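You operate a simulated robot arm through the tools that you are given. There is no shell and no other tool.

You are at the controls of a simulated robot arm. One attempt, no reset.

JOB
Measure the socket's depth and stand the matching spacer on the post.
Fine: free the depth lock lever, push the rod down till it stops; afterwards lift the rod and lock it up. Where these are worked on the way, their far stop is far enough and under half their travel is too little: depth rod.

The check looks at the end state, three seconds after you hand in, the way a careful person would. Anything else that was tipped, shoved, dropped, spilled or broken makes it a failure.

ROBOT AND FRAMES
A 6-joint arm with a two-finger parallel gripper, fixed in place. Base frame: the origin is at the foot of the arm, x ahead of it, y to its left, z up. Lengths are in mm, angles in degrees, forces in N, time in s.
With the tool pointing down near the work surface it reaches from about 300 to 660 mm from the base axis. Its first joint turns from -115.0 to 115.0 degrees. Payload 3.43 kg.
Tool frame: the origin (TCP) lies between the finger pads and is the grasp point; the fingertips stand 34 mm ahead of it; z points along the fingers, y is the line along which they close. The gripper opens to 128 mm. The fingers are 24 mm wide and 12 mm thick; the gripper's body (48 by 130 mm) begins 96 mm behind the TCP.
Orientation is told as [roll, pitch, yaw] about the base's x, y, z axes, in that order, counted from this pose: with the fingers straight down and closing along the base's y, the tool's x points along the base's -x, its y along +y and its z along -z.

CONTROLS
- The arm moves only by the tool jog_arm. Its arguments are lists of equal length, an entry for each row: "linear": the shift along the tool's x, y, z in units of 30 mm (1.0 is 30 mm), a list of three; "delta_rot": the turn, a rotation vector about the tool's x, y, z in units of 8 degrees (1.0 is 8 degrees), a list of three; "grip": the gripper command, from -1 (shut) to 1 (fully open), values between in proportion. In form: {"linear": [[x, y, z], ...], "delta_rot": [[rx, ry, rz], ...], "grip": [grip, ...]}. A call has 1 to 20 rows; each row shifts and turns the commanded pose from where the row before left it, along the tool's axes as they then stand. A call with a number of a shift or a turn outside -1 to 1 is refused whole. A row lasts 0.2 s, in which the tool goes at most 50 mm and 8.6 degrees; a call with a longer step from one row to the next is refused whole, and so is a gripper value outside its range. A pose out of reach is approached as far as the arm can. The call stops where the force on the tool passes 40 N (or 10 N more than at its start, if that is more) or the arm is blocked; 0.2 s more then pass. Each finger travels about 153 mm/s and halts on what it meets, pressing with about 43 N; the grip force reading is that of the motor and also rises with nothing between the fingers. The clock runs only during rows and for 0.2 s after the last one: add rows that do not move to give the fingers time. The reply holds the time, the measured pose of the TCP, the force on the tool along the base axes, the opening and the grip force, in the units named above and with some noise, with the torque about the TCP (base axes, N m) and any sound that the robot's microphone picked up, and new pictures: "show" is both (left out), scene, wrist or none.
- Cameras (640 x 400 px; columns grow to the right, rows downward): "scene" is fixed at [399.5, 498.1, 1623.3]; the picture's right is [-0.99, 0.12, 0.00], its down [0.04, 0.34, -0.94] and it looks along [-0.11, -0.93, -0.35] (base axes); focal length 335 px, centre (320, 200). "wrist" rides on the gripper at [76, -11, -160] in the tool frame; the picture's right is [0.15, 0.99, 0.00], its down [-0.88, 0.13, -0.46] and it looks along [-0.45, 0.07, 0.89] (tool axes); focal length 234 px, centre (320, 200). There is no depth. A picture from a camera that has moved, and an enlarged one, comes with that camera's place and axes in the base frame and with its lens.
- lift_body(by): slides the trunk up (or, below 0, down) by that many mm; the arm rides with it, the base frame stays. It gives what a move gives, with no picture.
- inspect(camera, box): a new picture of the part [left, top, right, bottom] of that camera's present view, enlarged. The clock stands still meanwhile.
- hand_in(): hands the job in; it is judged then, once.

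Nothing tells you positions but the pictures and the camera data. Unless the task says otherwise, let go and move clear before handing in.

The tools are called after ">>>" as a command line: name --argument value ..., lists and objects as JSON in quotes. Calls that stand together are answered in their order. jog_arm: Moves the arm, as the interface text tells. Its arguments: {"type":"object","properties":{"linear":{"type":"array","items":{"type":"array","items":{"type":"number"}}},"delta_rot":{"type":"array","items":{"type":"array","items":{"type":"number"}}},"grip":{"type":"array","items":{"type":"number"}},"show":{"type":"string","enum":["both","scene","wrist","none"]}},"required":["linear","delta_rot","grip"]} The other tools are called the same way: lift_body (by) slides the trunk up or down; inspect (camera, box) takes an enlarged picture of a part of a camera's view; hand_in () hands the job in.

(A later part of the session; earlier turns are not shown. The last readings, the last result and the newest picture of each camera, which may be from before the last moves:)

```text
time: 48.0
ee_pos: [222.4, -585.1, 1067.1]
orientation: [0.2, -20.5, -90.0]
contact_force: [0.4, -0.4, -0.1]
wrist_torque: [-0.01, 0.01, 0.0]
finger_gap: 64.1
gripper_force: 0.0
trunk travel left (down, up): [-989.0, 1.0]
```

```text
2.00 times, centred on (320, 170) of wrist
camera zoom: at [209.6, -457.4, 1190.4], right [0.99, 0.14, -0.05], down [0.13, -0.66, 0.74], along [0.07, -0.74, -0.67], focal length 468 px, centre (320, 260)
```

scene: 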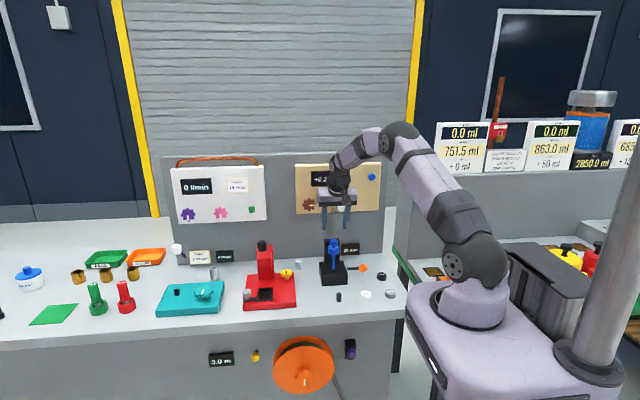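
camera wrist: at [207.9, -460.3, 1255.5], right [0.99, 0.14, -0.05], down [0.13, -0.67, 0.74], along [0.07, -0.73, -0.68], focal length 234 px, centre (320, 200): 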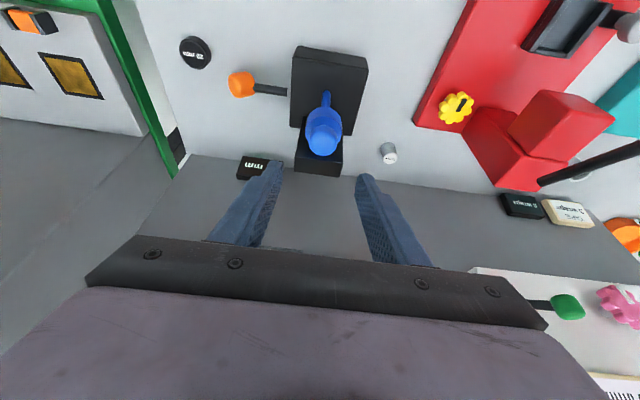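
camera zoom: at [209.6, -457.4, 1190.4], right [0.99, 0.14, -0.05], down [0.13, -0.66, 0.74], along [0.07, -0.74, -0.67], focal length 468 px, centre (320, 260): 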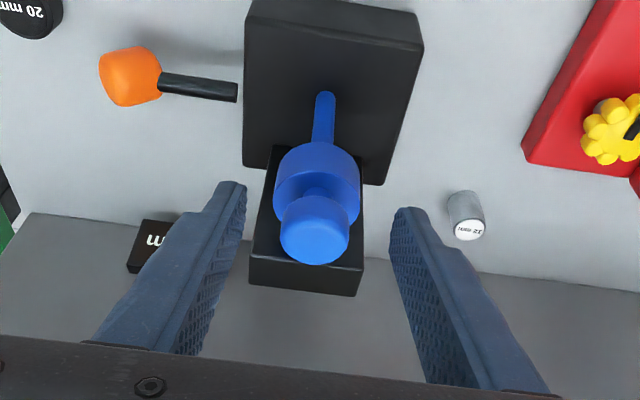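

>>> jog_arm --linear '[[0, 0, 0], [0, 0, 0], [0, 0, 0]]' --delta_rot '[[0, 0, 0], [0, 0, 0], [0, 0, 0]]' --grip '[-0.4, -0.8, -0.8]' --show "none"

>>> inspect --camera "scene" --box '[310, 215, 370, 265]'

>>> inspect --camera "wrist" --box '[220, 70, 420, 270]'

```text
time: 48.8
ee_pos: [219.5, -586.4, 1067.0]
orientation: [0.0, -20.5, -90.0]
contact_force: [-5.1, -2.2, -1.3]
wrist_torque: [-0.03, 0.58, -0.16]
finger_gap: 28.9
gripper_force: 45.5
trunk travel left (down, up): [-989.0, 1.0]
```

```text
8.00 times, centred on (340, 240) of scene
camera zoom: at [399.5, 498.1, 1623.3], right [-0.99, 0.12, 0.0], down [0.04, 0.34, -0.94], along [-0.11, -0.93, -0.35], focal length 2683 px, centre (160, -120)
```

zoom: 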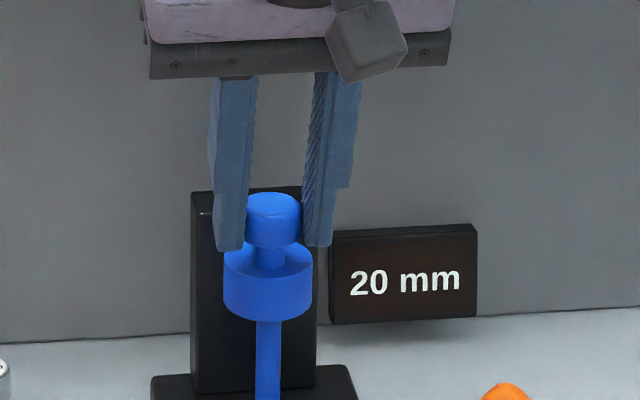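

```text
2.00 times, centred on (320, 170) of wrist
camera zoom: at [208.4, -457.9, 1190.4], right [0.99, 0.14, -0.05], down [0.13, -0.67, 0.74], along [0.07, -0.73, -0.68], focal length 468 px, centre (320, 260)
```

zoom: 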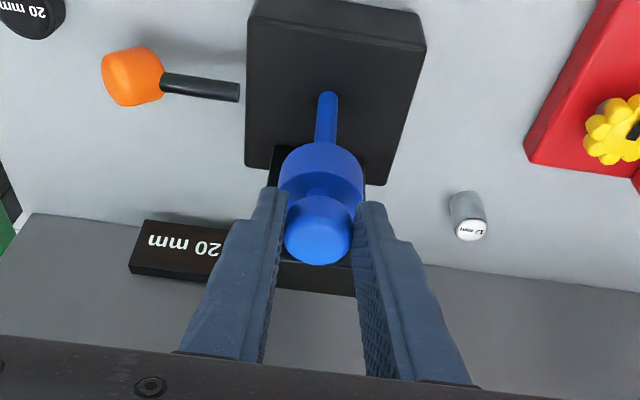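

I've got the rod's knob gripped. Now I'll lift it straight up.

>>> jog_arm --linear '[[-0.082, 0, -0.219], [-0.082, 0, -0.219], [-0.07, 0, -0.187], [0, 0, 0]]' --delta_rot '[[0, 0, 0], [0, 0, 0], [0, 0, 0], [0, 0, 0]]' --grip '[-0.8, -0.8, -0.8, -0.8]' --show "none"

>>> inspect --camera "scene" --box '[310, 215, 370, 265]'

```text
time: 49.8
ee_pos: [218.7, -586.3, 1085.9]
orientation: [0.1, -20.3, -89.9]
contact_force: [-6.3, 7.7, -2.2]
wrist_torque: [0.86, 0.58, -0.04]
finger_gap: 28.9
gripper_force: 45.3
trunk travel left (down, up): [-989.0, 1.0]
```

```text
8.00 times, centred on (340, 240) of scene
camera zoom: at [399.5, 498.1, 1623.3], right [-0.99, 0.12, 0.0], down [0.04, 0.34, -0.94], along [-0.11, -0.93, -0.35], focal length 2683 px, centre (160, -120)
```

zoom: 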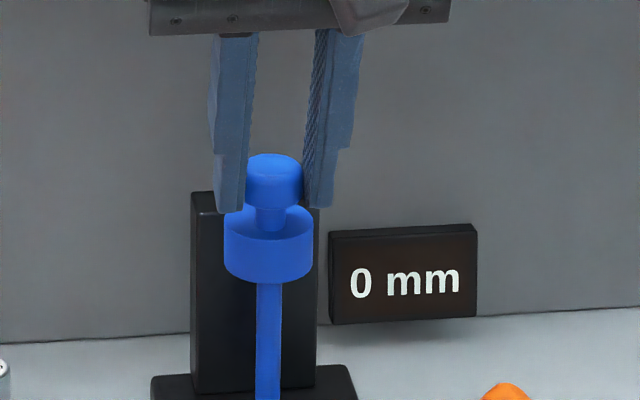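

>>> jog_arm --linear '[[-0.023, 0, -0.0625], [0, 0, 0]]' --delta_rot '[[0, 0, 0], [0, 0, 0]]' --grip '[-0.8, -0.8]' --show "none"

>>> inspect --camera "scene" --box '[310, 215, 370, 265]'

```text
time: 50.4
ee_pos: [219.3, -585.9, 1088.0]
orientation: [0.0, -20.3, -90.0]
contact_force: [-4.4, 9.0, -11.0]
wrist_torque: [-0.16, 0.49, -0.08]
finger_gap: 29.1
gripper_force: 45.1
trunk travel left (down, up): [-989.0, 1.0]
```

```text
8.00 times, centred on (340, 240) of scene
camera zoom: at [399.5, 498.1, 1623.3], right [-0.99, 0.12, 0.0], down [0.04, 0.34, -0.94], along [-0.11, -0.93, -0.35], focal length 2683 px, centre (160, -120)
```

zoom: 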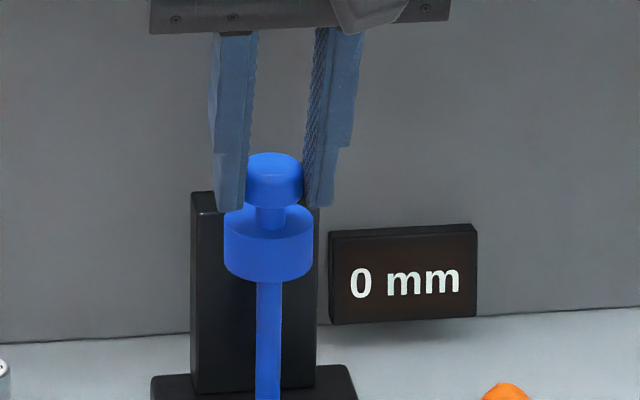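

The rod is at its top stop with 0 mm showing. I'll release it and retreat straight back.

>>> jog_arm --linear '[[0, 0, 0], [0, 0, 0], [0, 0, -0.7], [0, 0, -0.7], [0, 0, -0.7], [0, 0, 0]]' --delta_rot '[[0, 0, 0], [0, 0, 0], [0, 0, 0], [0, 0, 0], [0, 0, 0], [0, 0, 0]]' --grip '[0, 0, 0, 0, 0, 0]'

>>> inspect --camera "scene" --box '[310, 220, 390, 300]'

```text
time: 51.8
ee_pos: [220.9, -568.0, 1148.0]
orientation: [0.0, -20.5, -90.1]
contact_force: [-0.8, -0.4, -0.3]
wrist_torque: [0.0, 0.03, -0.01]
finger_gap: 64.3
gripper_force: 0.1
trunk travel left (down, up): [-989.0, 1.0]
camera wrist: at [209.3, -439.6, 1271.6], right [0.99, 0.14, -0.05], down [0.13, -0.66, 0.74], along [0.07, -0.73, -0.68], focal length 234 px, centre (320, 200)
```

scene: 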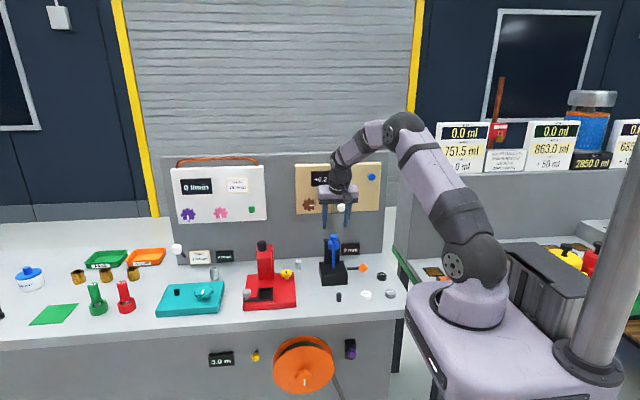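
wrist: 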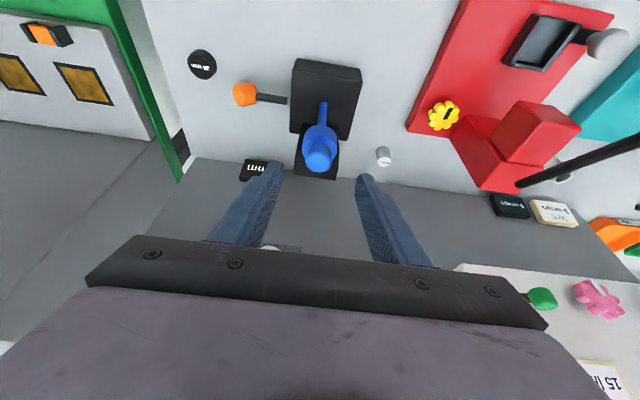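

```text
5.00 times, centred on (350, 260) of scene
camera zoom: at [399.5, 498.1, 1623.3], right [-0.99, 0.12, 0.0], down [0.04, 0.34, -0.94], along [-0.11, -0.93, -0.35], focal length 1677 px, centre (170, -100)
```

zoom: 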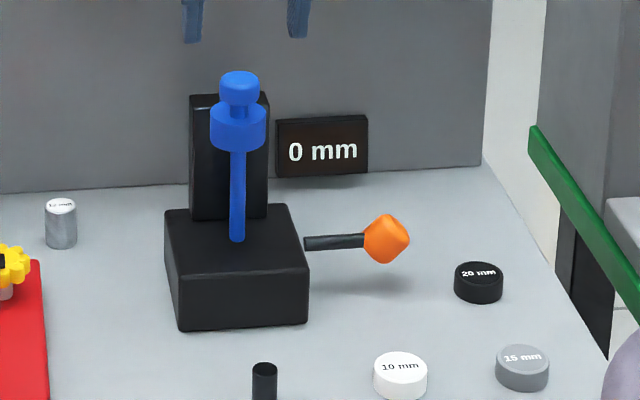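

The rod stays up at 0 mm. Now I'll go back to the lever to raise it to the locked position, first moving over it and turning the fingers to close along y.

>>> jog_arm --linear '[[0, -1, 0], [0, -1, 0], [0, -1, 0], [0, -1, 0], [0, 0, 0], [0, 0, 0], [0, 0, 0], [0, 0, 0], [0, 0, 0], [0, 0, 0], [0, 0, 0], [0, 0, 0], [0, 0, 0], [0, 0, 0], [0, 0, 0], [0, 0, 0], [0, 0, 0]]' --delta_rot '[[0, 0, 0], [0, 0, 0], [0, 0, 0], [0, 0, 0], [0, 0, -1], [0, 0, -1], [0, 0, -1], [0, 0, -1], [0, 0, -1], [0, 0, -1], [0, 0, -1], [0, 0, -1], [0, 0, -1], [0, 0, -1], [0, 0, -1], [0, 0, -0.25], [0, 0, 0]]' --grip '[0, 0, 0, 0, 0, 0, 0, 0, 0, 0, 0, 0, 0, 0, 0, 0, 0]'

>>> inspect --camera "wrist" --box '[220, 70, 420, 270]'

```text
time: 55.4
ee_pos: [101.3, -565.1, 1146.9]
orientation: [-20.7, 0.1, 0.1]
contact_force: [0.9, -1.0, -0.2]
wrist_torque: [-0.02, -0.02, -0.02]
finger_gap: 63.7
gripper_force: 0.0
trunk travel left (down, up): [-989.0, 1.0]
camera wrist: at [24.4, -519.2, 1301.0], right [-0.15, 0.93, -0.35], down [0.88, 0.28, 0.38], along [0.45, -0.25, -0.86], focal length 234 px, centre (320, 200)
```

scene: 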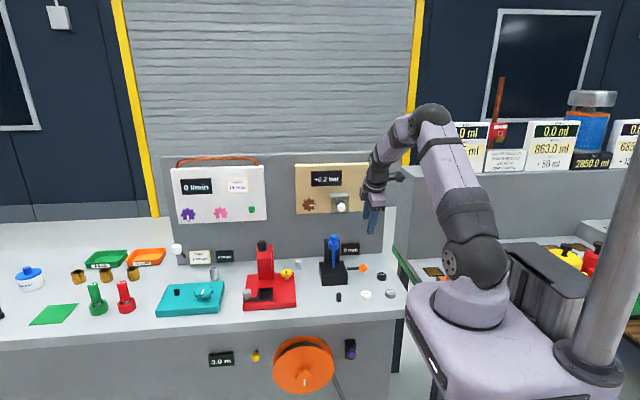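
wrist: 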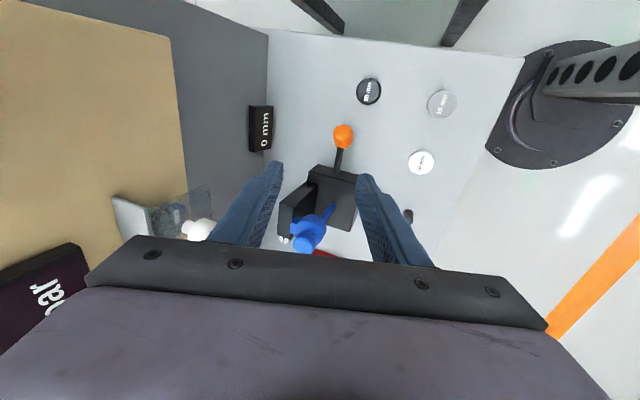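

```text
2.00 times, centred on (320, 170) of wrist
camera zoom: at [24.4, -519.2, 1301.0], right [-0.15, 0.93, -0.35], down [0.88, 0.28, 0.38], along [0.45, -0.25, -0.86], focal length 468 px, centre (320, 260)
```

zoom: 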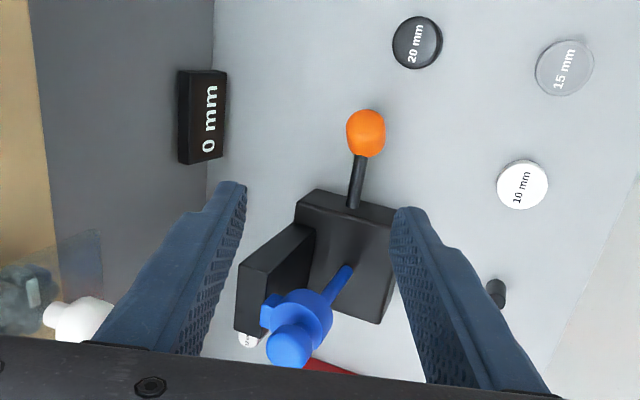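

>>> jog_arm --linear '[[0, 0.255, 0.937], [0, 0.255, 0.937], [0, 0.255, 0.937], [0, 0.255, 0.937], [0, 0.255, 0.937], [0, 0, 0]]' --delta_rot '[[0, 0, 0], [0, 0, 0], [0, 0, 0], [0, 0, 0], [0, 0, 0], [0, 0, 0]]' --grip '[0, 0, 0, 0, 0, 0]' --show "none"

>>> inspect --camera "wrist" --box '[220, 70, 420, 270]'

>>> inspect --camera "scene" --box '[310, 220, 390, 300]'

```text
time: 56.8
ee_pos: [100.2, -578.1, 1003.1]
orientation: [-20.6, -0.1, 0.0]
contact_force: [-0.4, -0.7, -0.3]
wrist_torque: [0.01, -0.04, 0.01]
finger_gap: 63.9
gripper_force: 0.1
trunk travel left (down, up): [-989.0, 1.0]
```

```text
2.00 times, centred on (320, 170) of wrist
camera zoom: at [23.9, -531.5, 1157.8], right [-0.15, 0.93, -0.35], down [0.88, 0.28, 0.38], along [0.45, -0.25, -0.86], focal length 468 px, centre (320, 260)
```

zoom: 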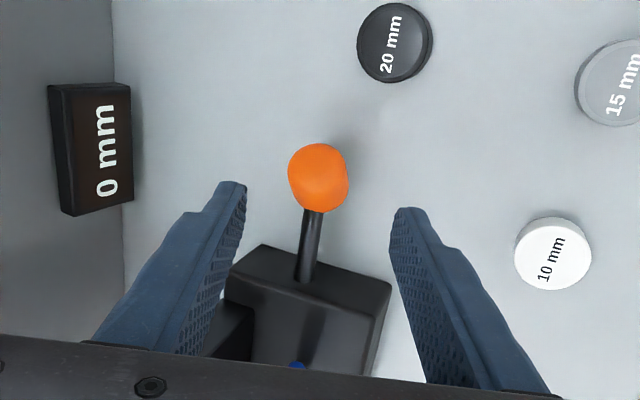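

```text
5.00 times, centred on (350, 260) of scene
camera zoom: at [399.5, 498.1, 1623.3], right [-0.99, 0.12, 0.0], down [0.04, 0.34, -0.94], along [-0.11, -0.93, -0.35], focal length 1677 px, centre (170, -100)
```

zoom: 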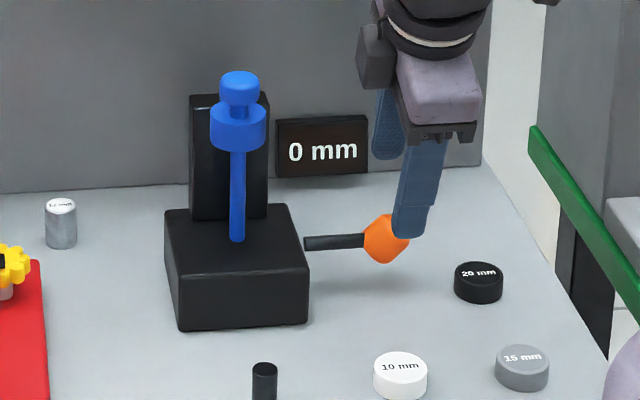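

>>> jog_arm --linear '[[0, 0, 0.7], [0, 0, 0.7], [0, 0, 0.6], [0, 0, 0], [0, 0, 0], [0, 0, 0]]' --delta_rot '[[0, 0, 0], [0, 0, 0], [0, 0, 0], [0, 0, 0], [0, 0, 0], [0, 0, 0]]' --grip '[0, 0, 0, -0.4, -0.8, -0.8]' --show "none"

>>> inspect --camera "wrist" --box '[220, 70, 420, 270]'

>>> inspect --camera "scene" --box '[310, 220, 390, 300]'

```text
time: 58.2
ee_pos: [103.2, -600.7, 945.2]
orientation: [-20.5, -0.1, 0.0]
contact_force: [-0.8, -2.1, -1.6]
wrist_torque: [-0.05, 0.03, 0.01]
finger_gap: 30.8
gripper_force: 45.1
trunk travel left (down, up): [-989.0, 1.0]
```

```text
2.00 times, centred on (320, 170) of wrist
camera zoom: at [26.3, -554.3, 1099.2], right [-0.15, 0.93, -0.35], down [0.88, 0.28, 0.38], along [0.45, -0.25, -0.86], focal length 468 px, centre (320, 260)
```

zoom: 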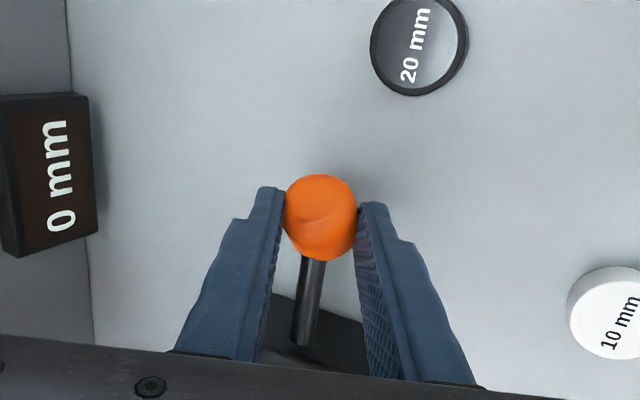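

```text
5.00 times, centred on (350, 260) of scene
camera zoom: at [399.5, 498.1, 1623.3], right [-0.99, 0.12, 0.0], down [0.04, 0.34, -0.94], along [-0.11, -0.93, -0.35], focal length 1677 px, centre (170, -100)
```

zoom: 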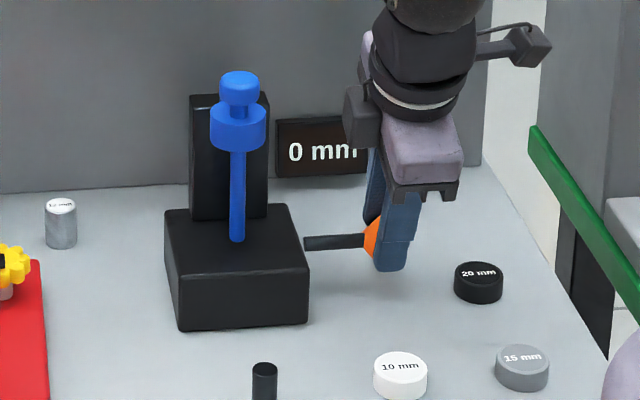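

>>> jog_arm --linear '[[-0.032, -0.127, -0.34], [-0.093, -0.124, -0.331], [-0.153, -0.117, -0.312], [0, 0, 0]]' --delta_rot '[[0, 0, 0], [0, 0, 0], [0, 0, 0], [0, 0, 0]]' --grip '[-0.8, -0.8, -0.8, -0.8]' --show "none"

>>> inspect --camera "scene" --box '[310, 220, 390, 300]'

>>> inspect --camera "wrist" --box '[220, 70, 420, 270]'

```text
time: 59.2
ee_pos: [107.4, -599.2, 974.5]
orientation: [-20.1, 0.1, 0.1]
contact_force: [-8.4, 3.8, -19.0]
wrist_torque: [0.34, 1.4, -0.36]
finger_gap: 31.4
gripper_force: 44.8
trunk travel left (down, up): [-989.0, 1.0]
```

```text
5.00 times, centred on (350, 260) of scene
camera zoom: at [399.5, 498.1, 1623.3], right [-0.99, 0.12, 0.0], down [0.04, 0.34, -0.94], along [-0.11, -0.93, -0.35], focal length 1677 px, centre (170, -100)
```

zoom: 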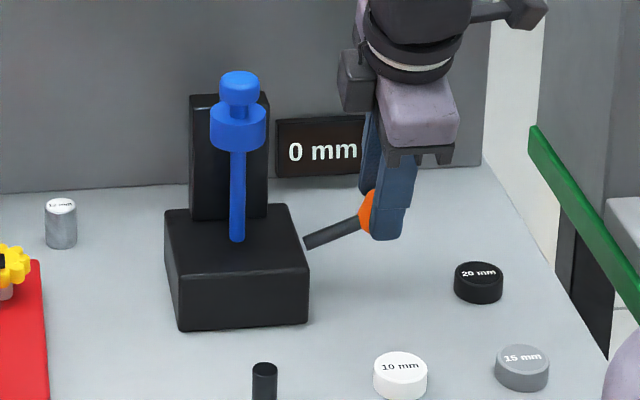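

```text
2.00 times, centred on (320, 170) of wrist
camera zoom: at [31.6, -553.6, 1129.2], right [-0.15, 0.93, -0.34], down [0.88, 0.28, 0.38], along [0.45, -0.24, -0.86], focal length 468 px, centre (320, 260)
```

zoom: 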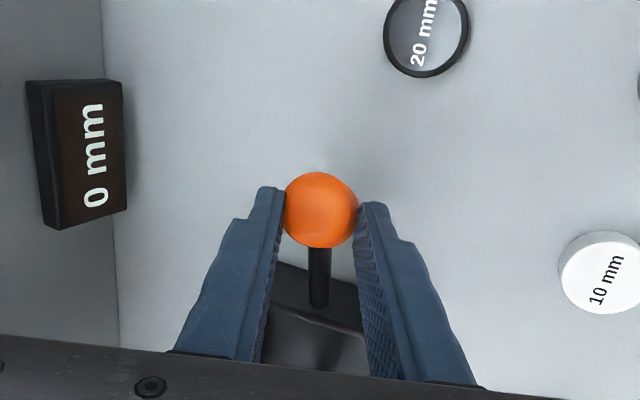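

>>> jog_arm --linear '[[-0.19, -0.11, -0.294], [-0.24, -0.097, -0.259], [0, 0, 0]]' --delta_rot '[[0, 0, 0], [0, 0, 0], [0, 0, 0]]' --grip '[-0.8, -0.8, -0.8]' --show "none"

>>> inspect --camera "scene" --box '[310, 220, 390, 300]'

>>> inspect --camera "wrist" --box '[220, 70, 420, 270]'

```text
time: 60.0
ee_pos: [121.5, -597.3, 994.6]
orientation: [-20.3, -0.1, 0.0]
contact_force: [-8.5, 10.2, -4.2]
wrist_torque: [0.53, 0.74, -0.32]
finger_gap: 30.4
gripper_force: 45.2
trunk travel left (down, up): [-989.0, 1.0]
```

```text
5.00 times, centred on (350, 260) of scene
camera zoom: at [399.5, 498.1, 1623.3], right [-0.99, 0.12, 0.0], down [0.04, 0.34, -0.94], along [-0.11, -0.93, -0.35], focal length 1677 px, centre (170, -100)
```

zoom: 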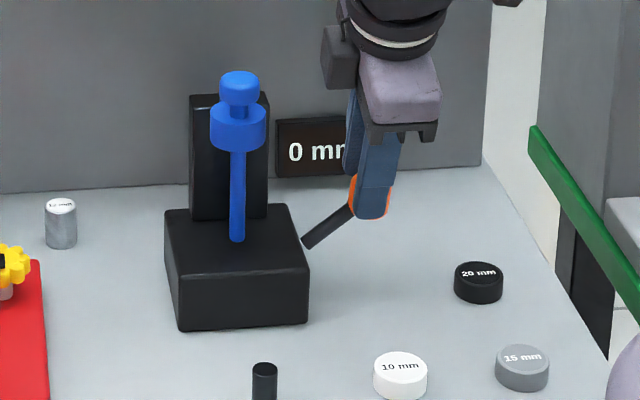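

```text
2.00 times, centred on (320, 170) of wrist
camera zoom: at [45.1, -551.0, 1149.1], right [-0.15, 0.93, -0.35], down [0.88, 0.28, 0.38], along [0.45, -0.25, -0.86], focal length 468 px, centre (320, 260)
```

zoom: 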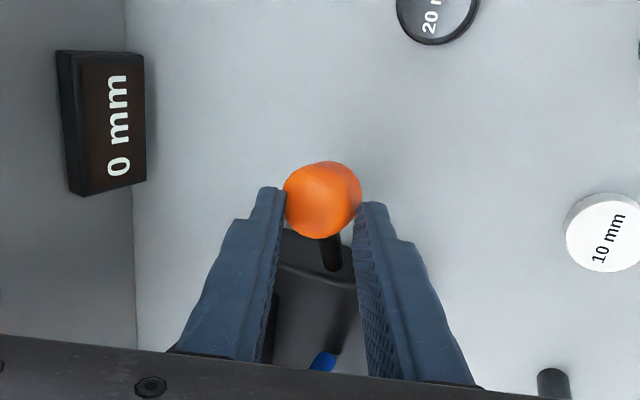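

>>> jog_arm --linear '[[-0.13, -0.054, -0.144], [-0.1, -0.04, -0.1], [0, 0, 0]]' --delta_rot '[[0, 0, 0], [0, 0, 0], [0, 0, 0]]' --grip '[-0.8, -0.8, -0.8]' --show "none"

>>> inspect --camera "scene" --box '[310, 220, 390, 300]'

>>> inspect --camera "wrist" --box '[220, 70, 420, 270]'

```text
time: 60.8
ee_pos: [129.6, -602.6, 1004.5]
orientation: [-21.1, -0.2, 0.0]
contact_force: [0.2, 0.4, -0.6]
wrist_torque: [0.01, 0.01, 0.01]
finger_gap: 12.8
gripper_force: 0.1
trunk travel left (down, up): [-989.0, 1.0]
```

```text
5.00 times, centred on (350, 260) of scene
camera zoom: at [399.5, 498.1, 1623.3], right [-0.99, 0.12, 0.0], down [0.04, 0.34, -0.94], along [-0.11, -0.93, -0.35], focal length 1677 px, centre (170, -100)
```

zoom: 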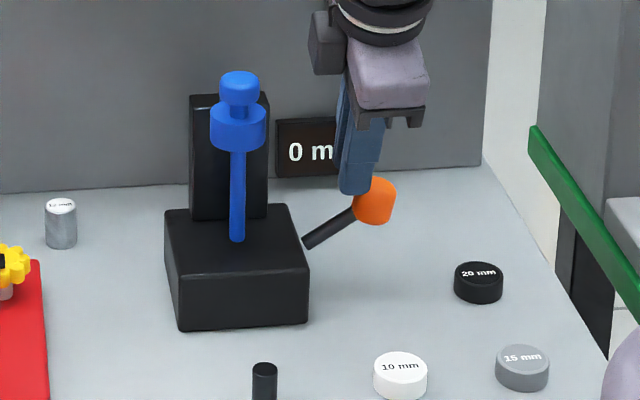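

```text
2.00 times, centred on (320, 170) of wrist
camera zoom: at [53.2, -556.0, 1158.2], right [-0.15, 0.92, -0.35], down [0.88, 0.29, 0.38], along [0.45, -0.26, -0.85], focal length 468 px, centre (320, 260)
```

zoom: 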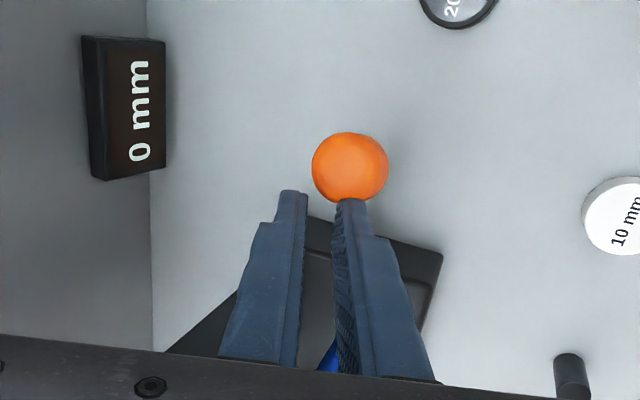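

The grip slipped off with the lever at about 30°; it needs to go to the original ~42°. I'll retreat slightly, realign, and take a deeper grip.

>>> jog_arm --linear '[[0, 0, -0.8], [0.67, 0.353, 0], [0, 0, 0], [0, 0, 0]]' --delta_rot '[[0, 0, 0], [0, 0, 0], [0, 0, 0], [0, 0, 0]]' --grip '[-0.8, 0, 0, 0]' --show "none"

>>> inspect --camera "wrist" --box '[220, 70, 420, 270]'

>>> inspect --camera "scene" --box '[310, 220, 390, 300]'

```text
time: 61.8
ee_pos: [106.2, -581.8, 1019.7]
orientation: [-20.5, -0.1, 0.0]
contact_force: [0.7, -0.8, 0.9]
wrist_torque: [0.0, -0.01, -0.01]
finger_gap: 64.0
gripper_force: 0.1
trunk travel left (down, up): [-989.0, 1.0]
```

```text
2.00 times, centred on (320, 170) of wrist
camera zoom: at [30.2, -534.9, 1173.9], right [-0.15, 0.93, -0.35], down [0.88, 0.28, 0.38], along [0.45, -0.25, -0.86], focal length 468 px, centre (320, 260)
```

zoom: 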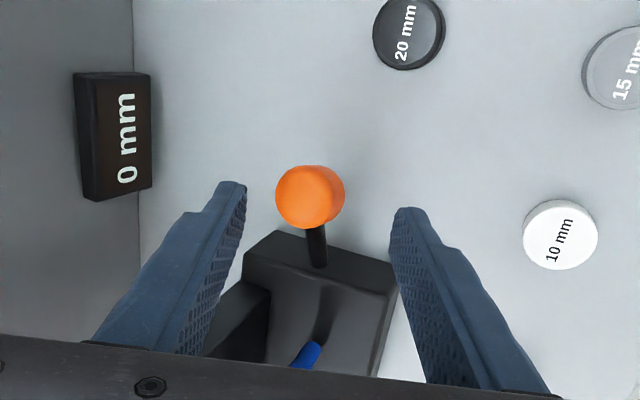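

```text
5.00 times, centred on (350, 260) of scene
camera zoom: at [399.5, 498.1, 1623.3], right [-0.99, 0.12, 0.0], down [0.04, 0.34, -0.94], along [-0.11, -0.93, -0.35], focal length 1677 px, centre (170, -100)
```

zoom: 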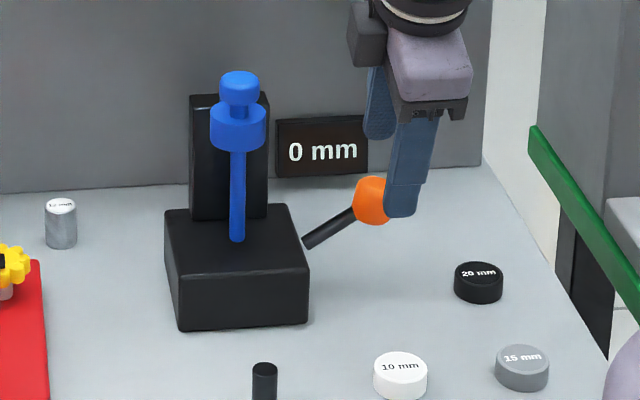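

>>> jog_arm --linear '[[-0.11, -0.133, 0.667], [0, 0, 0.667], [0, 0, 0.667], [0, 0, 0], [0, 0, 0], [0, 0, 0]]' --delta_rot '[[0, 0, 0], [0, 0, 0], [0, 0, 0], [0, 0, 0], [0, 0, 0], [0, 0, 0]]' --grip '[0, 0, 0, -0.4, -0.9, -0.9]' --show "none"

>>> inspect --camera "wrist" --box '[220, 70, 420, 270]'

>>> inspect --camera "scene" --box '[310, 220, 390, 300]'

```text
time: 63.2
ee_pos: [111.0, -606.2, 967.0]
orientation: [-20.5, 0.0, 0.0]
contact_force: [1.1, 0.3, -2.9]
wrist_torque: [-0.01, 0.08, -0.06]
finger_gap: 31.0
gripper_force: 44.9
trunk travel left (down, up): [-989.0, 1.0]
```

```text
2.00 times, centred on (320, 170) of wrist
camera zoom: at [35.4, -559.7, 1120.1], right [-0.15, 0.93, -0.35], down [0.88, 0.28, 0.38], along [0.45, -0.25, -0.86], focal length 468 px, centre (320, 260)
```

zoom: 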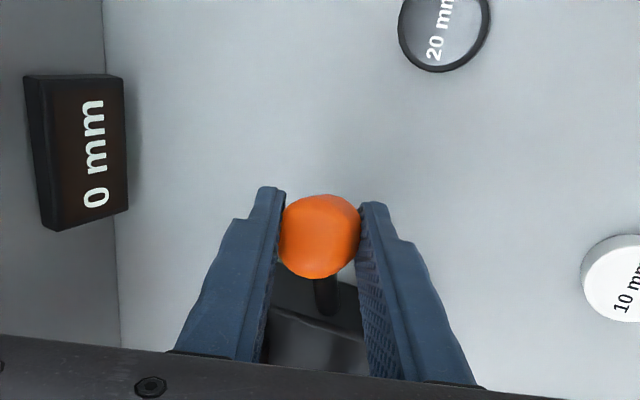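

```text
5.00 times, centred on (350, 260) of scene
camera zoom: at [399.5, 498.1, 1623.3], right [-0.99, 0.12, 0.0], down [0.04, 0.34, -0.94], along [-0.11, -0.93, -0.35], focal length 1677 px, centre (170, -100)
```

zoom: 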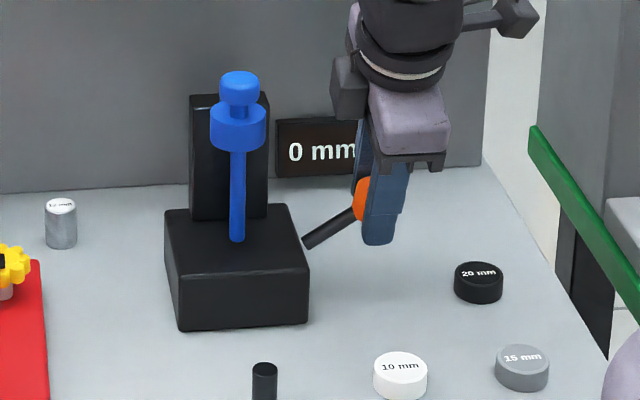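

>>> jog_arm --linear '[[-0.15, -0.074, -0.197], [-0.173, -0.067, -0.178], [0, 0, 0]]' --delta_rot '[[0, 0, 0], [0, 0, 0], [0, 0, 0]]' --grip '[-0.9, -0.9, -0.9]' --show "none"

>>> inspect --camera "scene" --box '[310, 220, 390, 300]'

>>> inspect --camera "wrist" --box '[220, 70, 420, 270]'

```text
time: 64.0
ee_pos: [119.0, -605.5, 975.6]
orientation: [-20.1, 0.1, 0.1]
contact_force: [-11.5, 4.0, -18.7]
wrist_torque: [0.14, 1.24, -0.41]
finger_gap: 31.1
gripper_force: 44.8
trunk travel left (down, up): [-989.0, 1.0]
```

```text
5.00 times, centred on (350, 260) of scene
camera zoom: at [399.5, 498.1, 1623.3], right [-0.99, 0.12, 0.0], down [0.04, 0.34, -0.94], along [-0.11, -0.93, -0.35], focal length 1677 px, centre (170, -100)
```

zoom: 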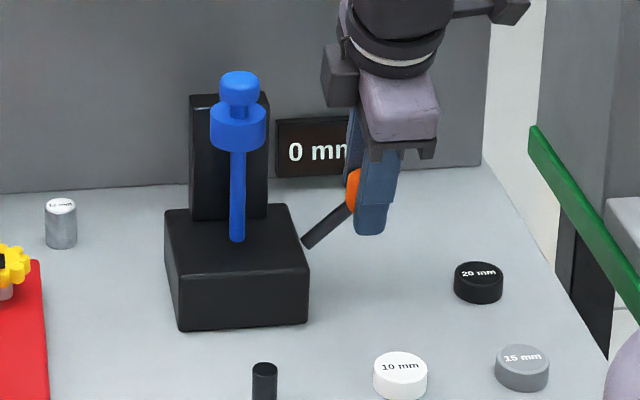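

```text
2.00 times, centred on (320, 170) of wrist
camera zoom: at [42.6, -560.1, 1130.5], right [-0.15, 0.93, -0.34], down [0.88, 0.28, 0.38], along [0.45, -0.24, -0.86], focal length 468 px, centre (320, 260)
```

zoom: 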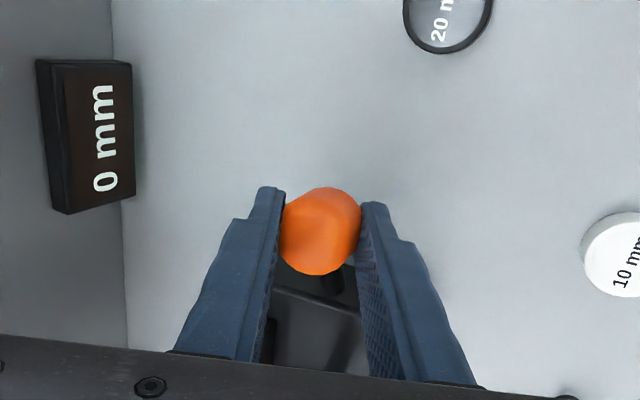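

>>> jog_arm --linear '[[-0.093, -0.035, -0.092], [-0.093, -0.035, -0.092], [0, 0, 0]]' --delta_rot '[[0, 0, 0], [0, 0, 0], [0, 0, 0]]' --grip '[-0.9, -0.9, -0.9]' --show "none"

>>> inspect --camera "scene" --box '[310, 220, 390, 300]'

>>> inspect --camera "wrist" --box '[220, 70, 420, 270]'

```text
time: 64.8
ee_pos: [122.5, -605.2, 979.1]
orientation: [-19.9, -0.1, -0.2]
contact_force: [-22.5, 1.4, -26.6]
wrist_torque: [0.08, 0.87, -0.19]
finger_gap: 31.1
gripper_force: 44.9
trunk travel left (down, up): [-989.0, 1.0]
```

```text
5.00 times, centred on (350, 260) of scene
camera zoom: at [399.5, 498.1, 1623.3], right [-0.99, 0.12, 0.0], down [0.04, 0.34, -0.94], along [-0.11, -0.93, -0.35], focal length 1677 px, centre (170, -100)
```

zoom: 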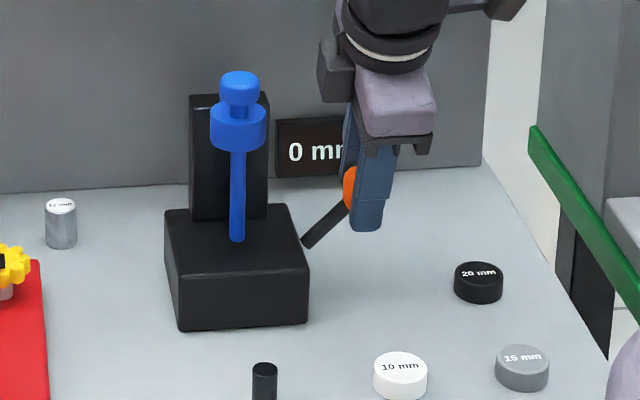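

```text
2.00 times, centred on (320, 170) of wrist
camera zoom: at [45.7, -560.4, 1134.0], right [-0.14, 0.93, -0.34], down [0.88, 0.28, 0.39], along [0.45, -0.24, -0.86], focal length 468 px, centre (320, 260)
```

zoom: 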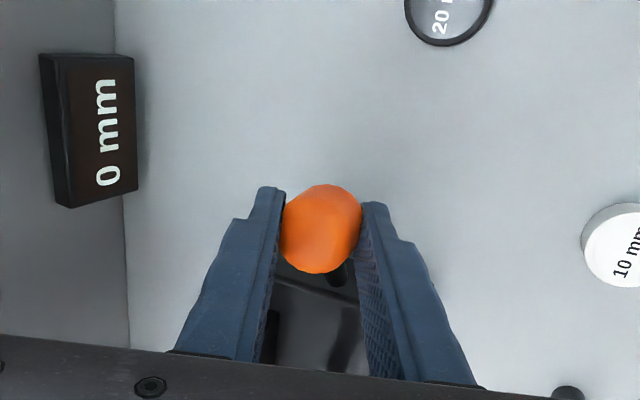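

The force rose to about 35 N, so the lever is at its upper (locked) stop. I'll release and retreat, then verify.

>>> jog_arm --linear '[[0, 0, 0], [0, 0, 0], [0, 0, -0.8], [0, 0, -0.8], [0, 0, -0.8], [0, 0, 0]]' --delta_rot '[[0, 0, 0], [0, 0, 0], [0, 0, 0], [0, 0, 0], [0, 0, 0], [0, 0, 0]]' --grip '[0, 0, 0, 0, 0, 0]' --show "wrist"

>>> inspect --camera "scene" --box '[310, 220, 390, 300]'

>>> inspect --camera "wrist" --box '[220, 70, 420, 270]'

```text
time: 66.2
ee_pos: [125.7, -581.3, 1051.5]
orientation: [-20.5, -0.2, 0.1]
contact_force: [-0.1, 0.4, 0.2]
wrist_torque: [0.03, -0.03, 0.0]
finger_gap: 64.2
gripper_force: 0.0
trunk travel left (down, up): [-989.0, 1.0]
camera wrist: at [50.5, -535.9, 1205.1], right [-0.15, 0.93, -0.35], down [0.88, 0.28, 0.38], along [0.45, -0.25, -0.86], focal length 234 px, centre (320, 200)
```

wrist: 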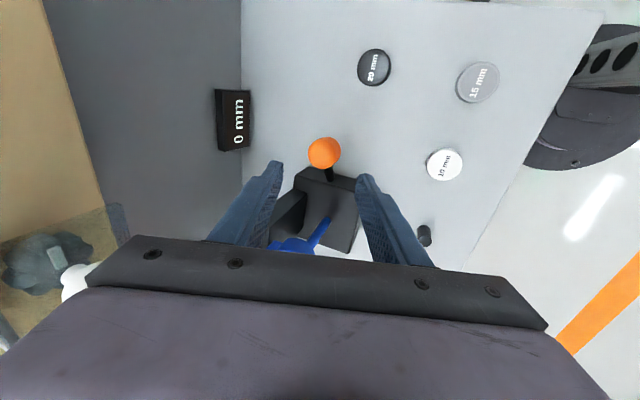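

```text
5.00 times, centred on (350, 260) of scene
camera zoom: at [399.5, 498.1, 1623.3], right [-0.99, 0.12, 0.0], down [0.04, 0.34, -0.94], along [-0.11, -0.93, -0.35], focal length 1677 px, centre (170, -100)
```

zoom: 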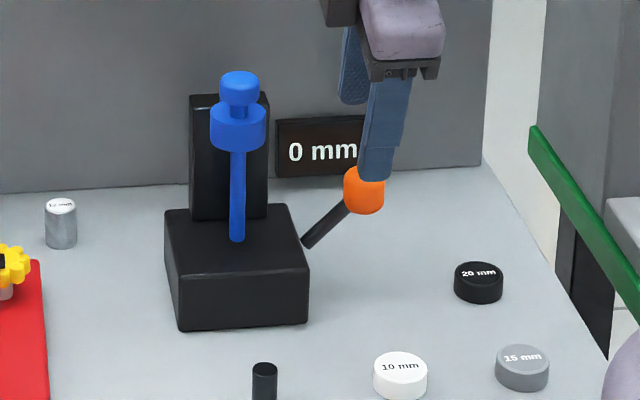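

```text
2.00 times, centred on (320, 170) of wrist
camera zoom: at [50.5, -535.9, 1205.1], right [-0.15, 0.93, -0.35], down [0.88, 0.28, 0.38], along [0.45, -0.25, -0.86], focal length 468 px, centre (320, 260)
```

zoom: 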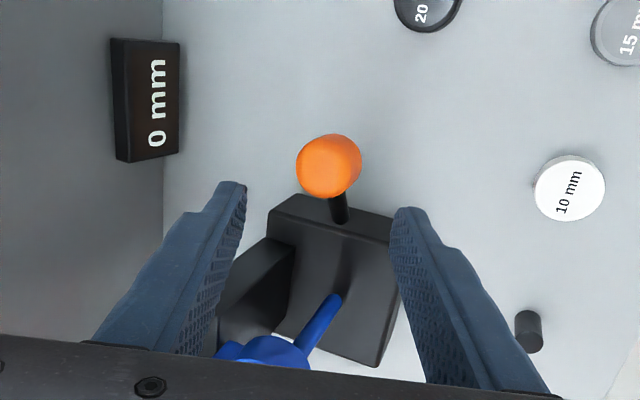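

The lever is back at its original locked angle with the display at 0 mm. Next is the 20 mm black spacer near (28,-594); I'll retract, turn the fingers to close along x, and move over it for a close look.

>>> jog_arm --linear '[[0, 0, -1], [0, 0, 0], [0, 0, 0], [0, 0, 0], [0, 0, 0], [0, 0, 0], [0, 0, 0], [0, 0, 0], [0, 0, 0], [0, 0, 0], [0, 0, 0], [0, 0, 0], [0, 0, 0], [0.294, -0.817, 0.335], [0.294, -0.817, 0.335], [0.294, -0.817, 0.335], [0.294, -0.817, 0.335], [0, 0, 0]]' --delta_rot '[[0, 0, 0], [0, 0, 1], [0, 0, 1], [0, 0, 1], [0, 0, 1], [0, 0, 1], [0, 0, 1], [0, 0, 1], [0, 0, 1], [0, 0, 1], [0, 0, 1], [0, 0, 1], [0, 0, 0.25], [0, 0, 0], [0, 0, 0], [0, 0, 0], [0, 0, 0], [0, 0, 0]]' --grip '[0, 0, 0, 0, 0, 0, 0, 0, 0, 0, 0, 0, 0, 0, 0, 0, 0, 0]'

>>> inspect --camera "wrist" --box '[220, 70, 420, 270]'

>>> inspect --camera "scene" --box '[320, 230, 384, 290]'

```text
time: 70.0
ee_pos: [29.5, -550.5, 1031.1]
orientation: [0.0, -20.6, -89.9]
contact_force: [-0.4, 0.6, 0.5]
wrist_torque: [-0.01, -0.02, 0.03]
finger_gap: 64.0
gripper_force: 0.0
trunk travel left (down, up): [-989.0, 1.0]
camera wrist: at [17.6, -424.1, 1154.7], right [0.99, 0.14, -0.05], down [0.13, -0.66, 0.74], along [0.07, -0.73, -0.67], focal length 234 px, centre (320, 200)
```

scene: 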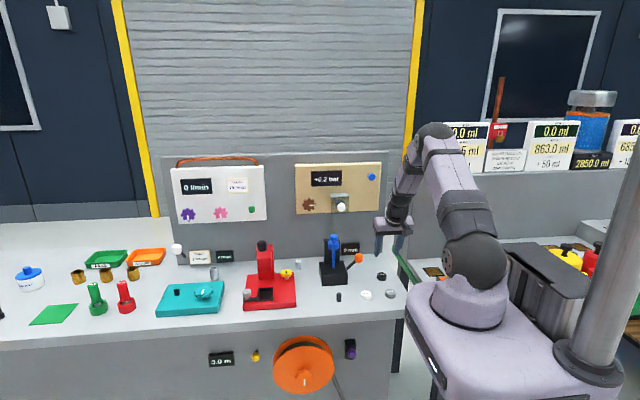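
wrist: 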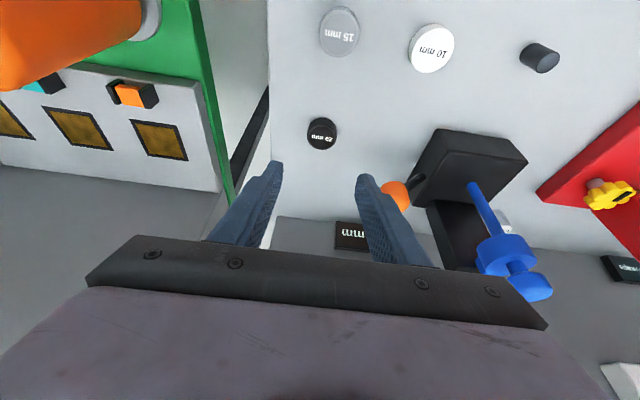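

```text
2.00 times, centred on (320, 170) of wrist
camera zoom: at [17.6, -424.1, 1154.7], right [0.99, 0.14, -0.05], down [0.13, -0.66, 0.74], along [0.07, -0.73, -0.67], focal length 468 px, centre (320, 260)
```

zoom: 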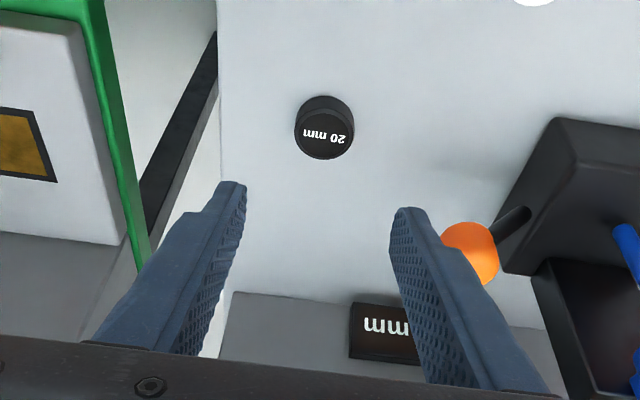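

```text
6.67 times, centred on (352, 260) of scene
camera zoom: at [399.5, 498.1, 1623.3], right [-0.99, 0.12, 0.0], down [0.04, 0.34, -0.94], along [-0.11, -0.93, -0.35], focal length 2236 px, centre (107, -200)
```

zoom: 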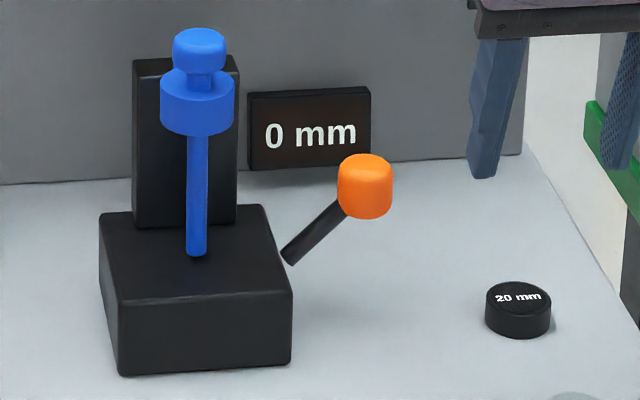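

The gauge looks identical to its initial locked state. The spacer's top centre is at about (29,-585,900), so I'll descend toward it.

>>> jog_arm --linear '[[0.066, -0.007, 0.68], [0.066, -0.007, 0.68], [0.066, -0.007, 0.68], [0.066, -0.007, 0.68], [0, 0, 0]]' --delta_rot '[[0, 0, 0], [0, 0, 0], [0, 0, 0], [0, 0, 0], [0, 0, 0]]' --grip '[0, 0, 0, 0, 0]' --show "none"

>>> inspect --camera "wrist" --box '[220, 70, 420, 270]'

>>> inspect --camera "scene" --box '[350, 240, 414, 300]'

```text
time: 71.2
ee_pos: [28.3, -571.6, 951.2]
orientation: [0.1, -20.5, -90.0]
contact_force: [-0.5, 0.7, -0.8]
wrist_torque: [-0.01, 0.02, 0.01]
finger_gap: 63.9
gripper_force: 0.1
trunk travel left (down, up): [-989.0, 1.0]
```

```text
2.00 times, centred on (320, 170) of wrist
camera zoom: at [16.5, -443.9, 1073.8], right [0.99, 0.14, -0.05], down [0.13, -0.66, 0.74], along [0.07, -0.74, -0.67], focal length 468 px, centre (320, 260)
```

zoom: 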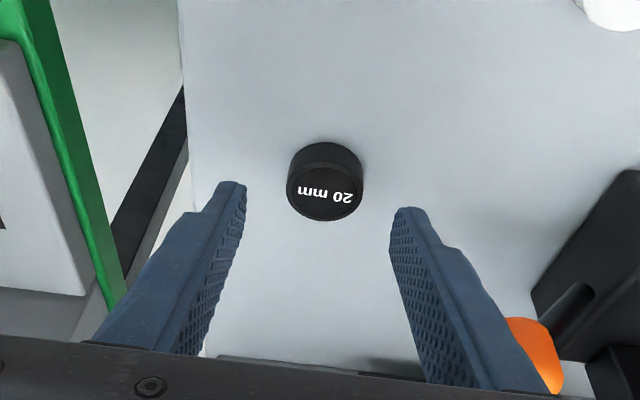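

```text
6.67 times, centred on (382, 270) of scene
camera zoom: at [399.5, 498.1, 1623.3], right [-0.99, 0.12, 0.0], down [0.04, 0.34, -0.94], along [-0.11, -0.93, -0.35], focal length 2236 px, centre (-93, -267)
```

zoom: 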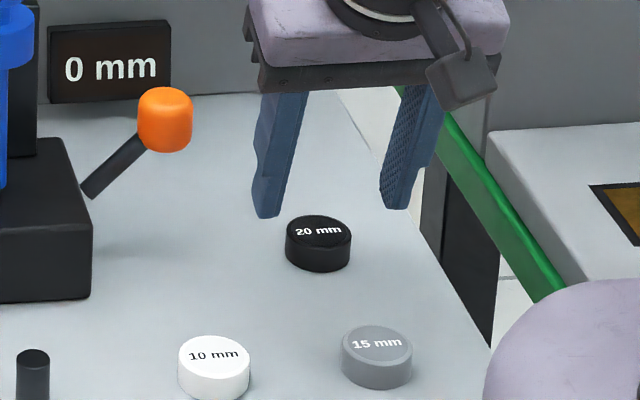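

>>> jog_arm --linear '[[0, 0.02, 0.437], [0, 0.02, 0.437], [0, 0, 0]]' --delta_rot '[[0, 0, 0], [0, 0, 0], [0, 0, 0]]' --grip '[0, 0, 0]' --show "none"

>>> inspect --camera "wrist" --box '[220, 70, 420, 270]'

>>> inspect --camera "scene" --box '[350, 240, 414, 300]'

```text
time: 72.0
ee_pos: [28.4, -582.5, 927.2]
orientation: [0.1, -20.5, -89.9]
contact_force: [-0.3, 0.7, -0.4]
wrist_torque: [-0.01, -0.02, 0.02]
finger_gap: 63.9
gripper_force: 0.1
trunk travel left (down, up): [-989.0, 1.0]
```

```text
2.00 times, centred on (320, 170) of wrist
camera zoom: at [17.6, -454.4, 1050.2], right [0.99, 0.14, -0.05], down [0.13, -0.66, 0.74], along [0.07, -0.73, -0.67], focal length 468 px, centre (320, 260)
```

zoom: 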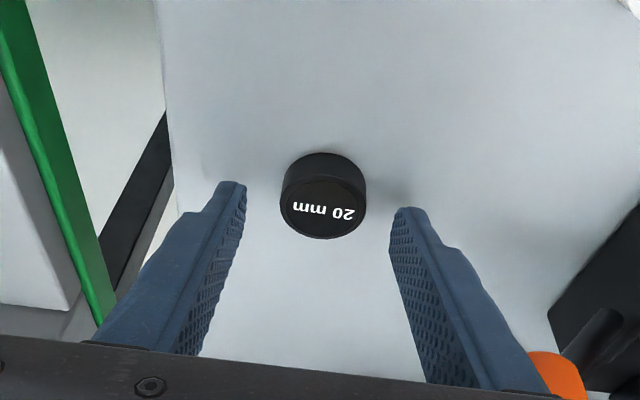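

```text
6.67 times, centred on (382, 270) of scene
camera zoom: at [399.5, 498.1, 1623.3], right [-0.99, 0.12, 0.0], down [0.04, 0.34, -0.94], along [-0.11, -0.93, -0.35], focal length 2236 px, centre (-93, -267)
```

zoom: 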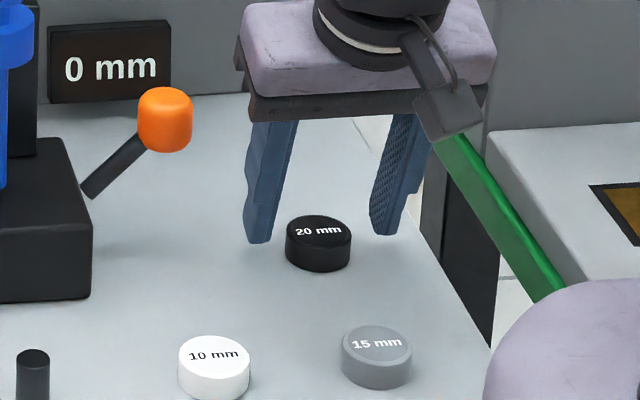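

The fingertips only cover the disc's top edge because of the 20° tilt. I'll reduce the tilt to about 8° so the tips can sit lower around the disc without touching the bench.

>>> jog_arm --linear '[[-0.047, 0, -0.125], [0, 0, 0], [0, 0, 0], [0.087, 0.017, 0.243], [0, 0, 0]]' --delta_rot '[[0, 0, 0], [0, 0.75, 0], [0, 0.75, 0], [0, 0, 0], [0, 0, 0]]' --grip '[0, 0, 0, 0, 0]' --show "none"

>>> inspect --camera "wrist" --box '[220, 70, 420, 270]'

>>> inspect --camera "scene" --box '[360, 255, 408, 285]'

```text
time: 73.2
ee_pos: [29.8, -581.3, 922.1]
orientation: [0.0, -8.6, -90.0]
contact_force: [0.2, 0.0, -0.2]
wrist_torque: [-0.01, 0.03, 0.05]
finger_gap: 63.8
gripper_force: 0.1
trunk travel left (down, up): [-989.0, 1.0]
```

```text
2.00 times, centred on (320, 170) of wrist
camera zoom: at [18.7, -482.1, 1069.6], right [0.99, 0.14, -0.02], down [0.13, -0.8, 0.58], along [0.07, -0.58, -0.81], focal length 468 px, centre (320, 260)
```

zoom: 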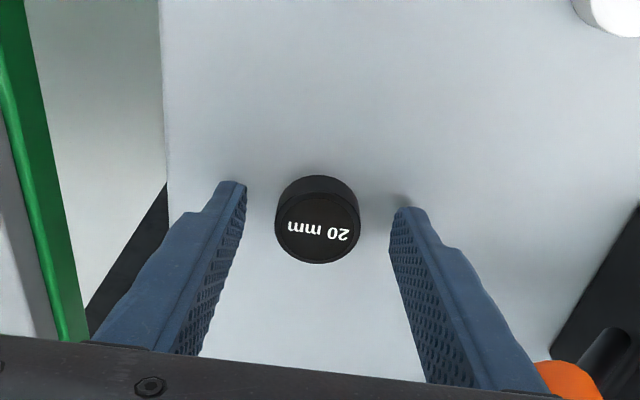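

```text
13.33 times, centred on (384, 270) of scene
camera zoom: at [399.5, 498.1, 1623.3], right [-0.99, 0.12, 0.0], down [0.04, 0.34, -0.94], along [-0.11, -0.93, -0.35], focal length 4472 px, centre (-533, -733)
```

zoom: 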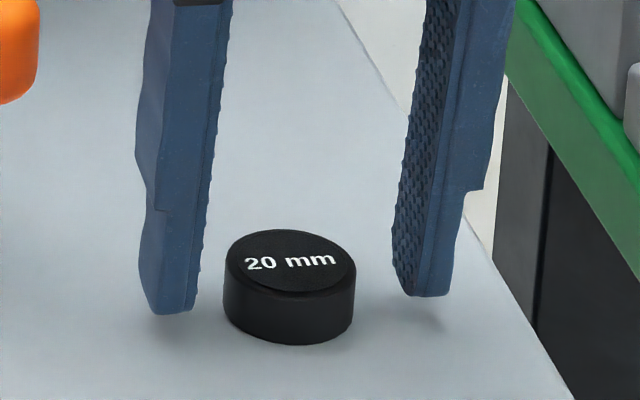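

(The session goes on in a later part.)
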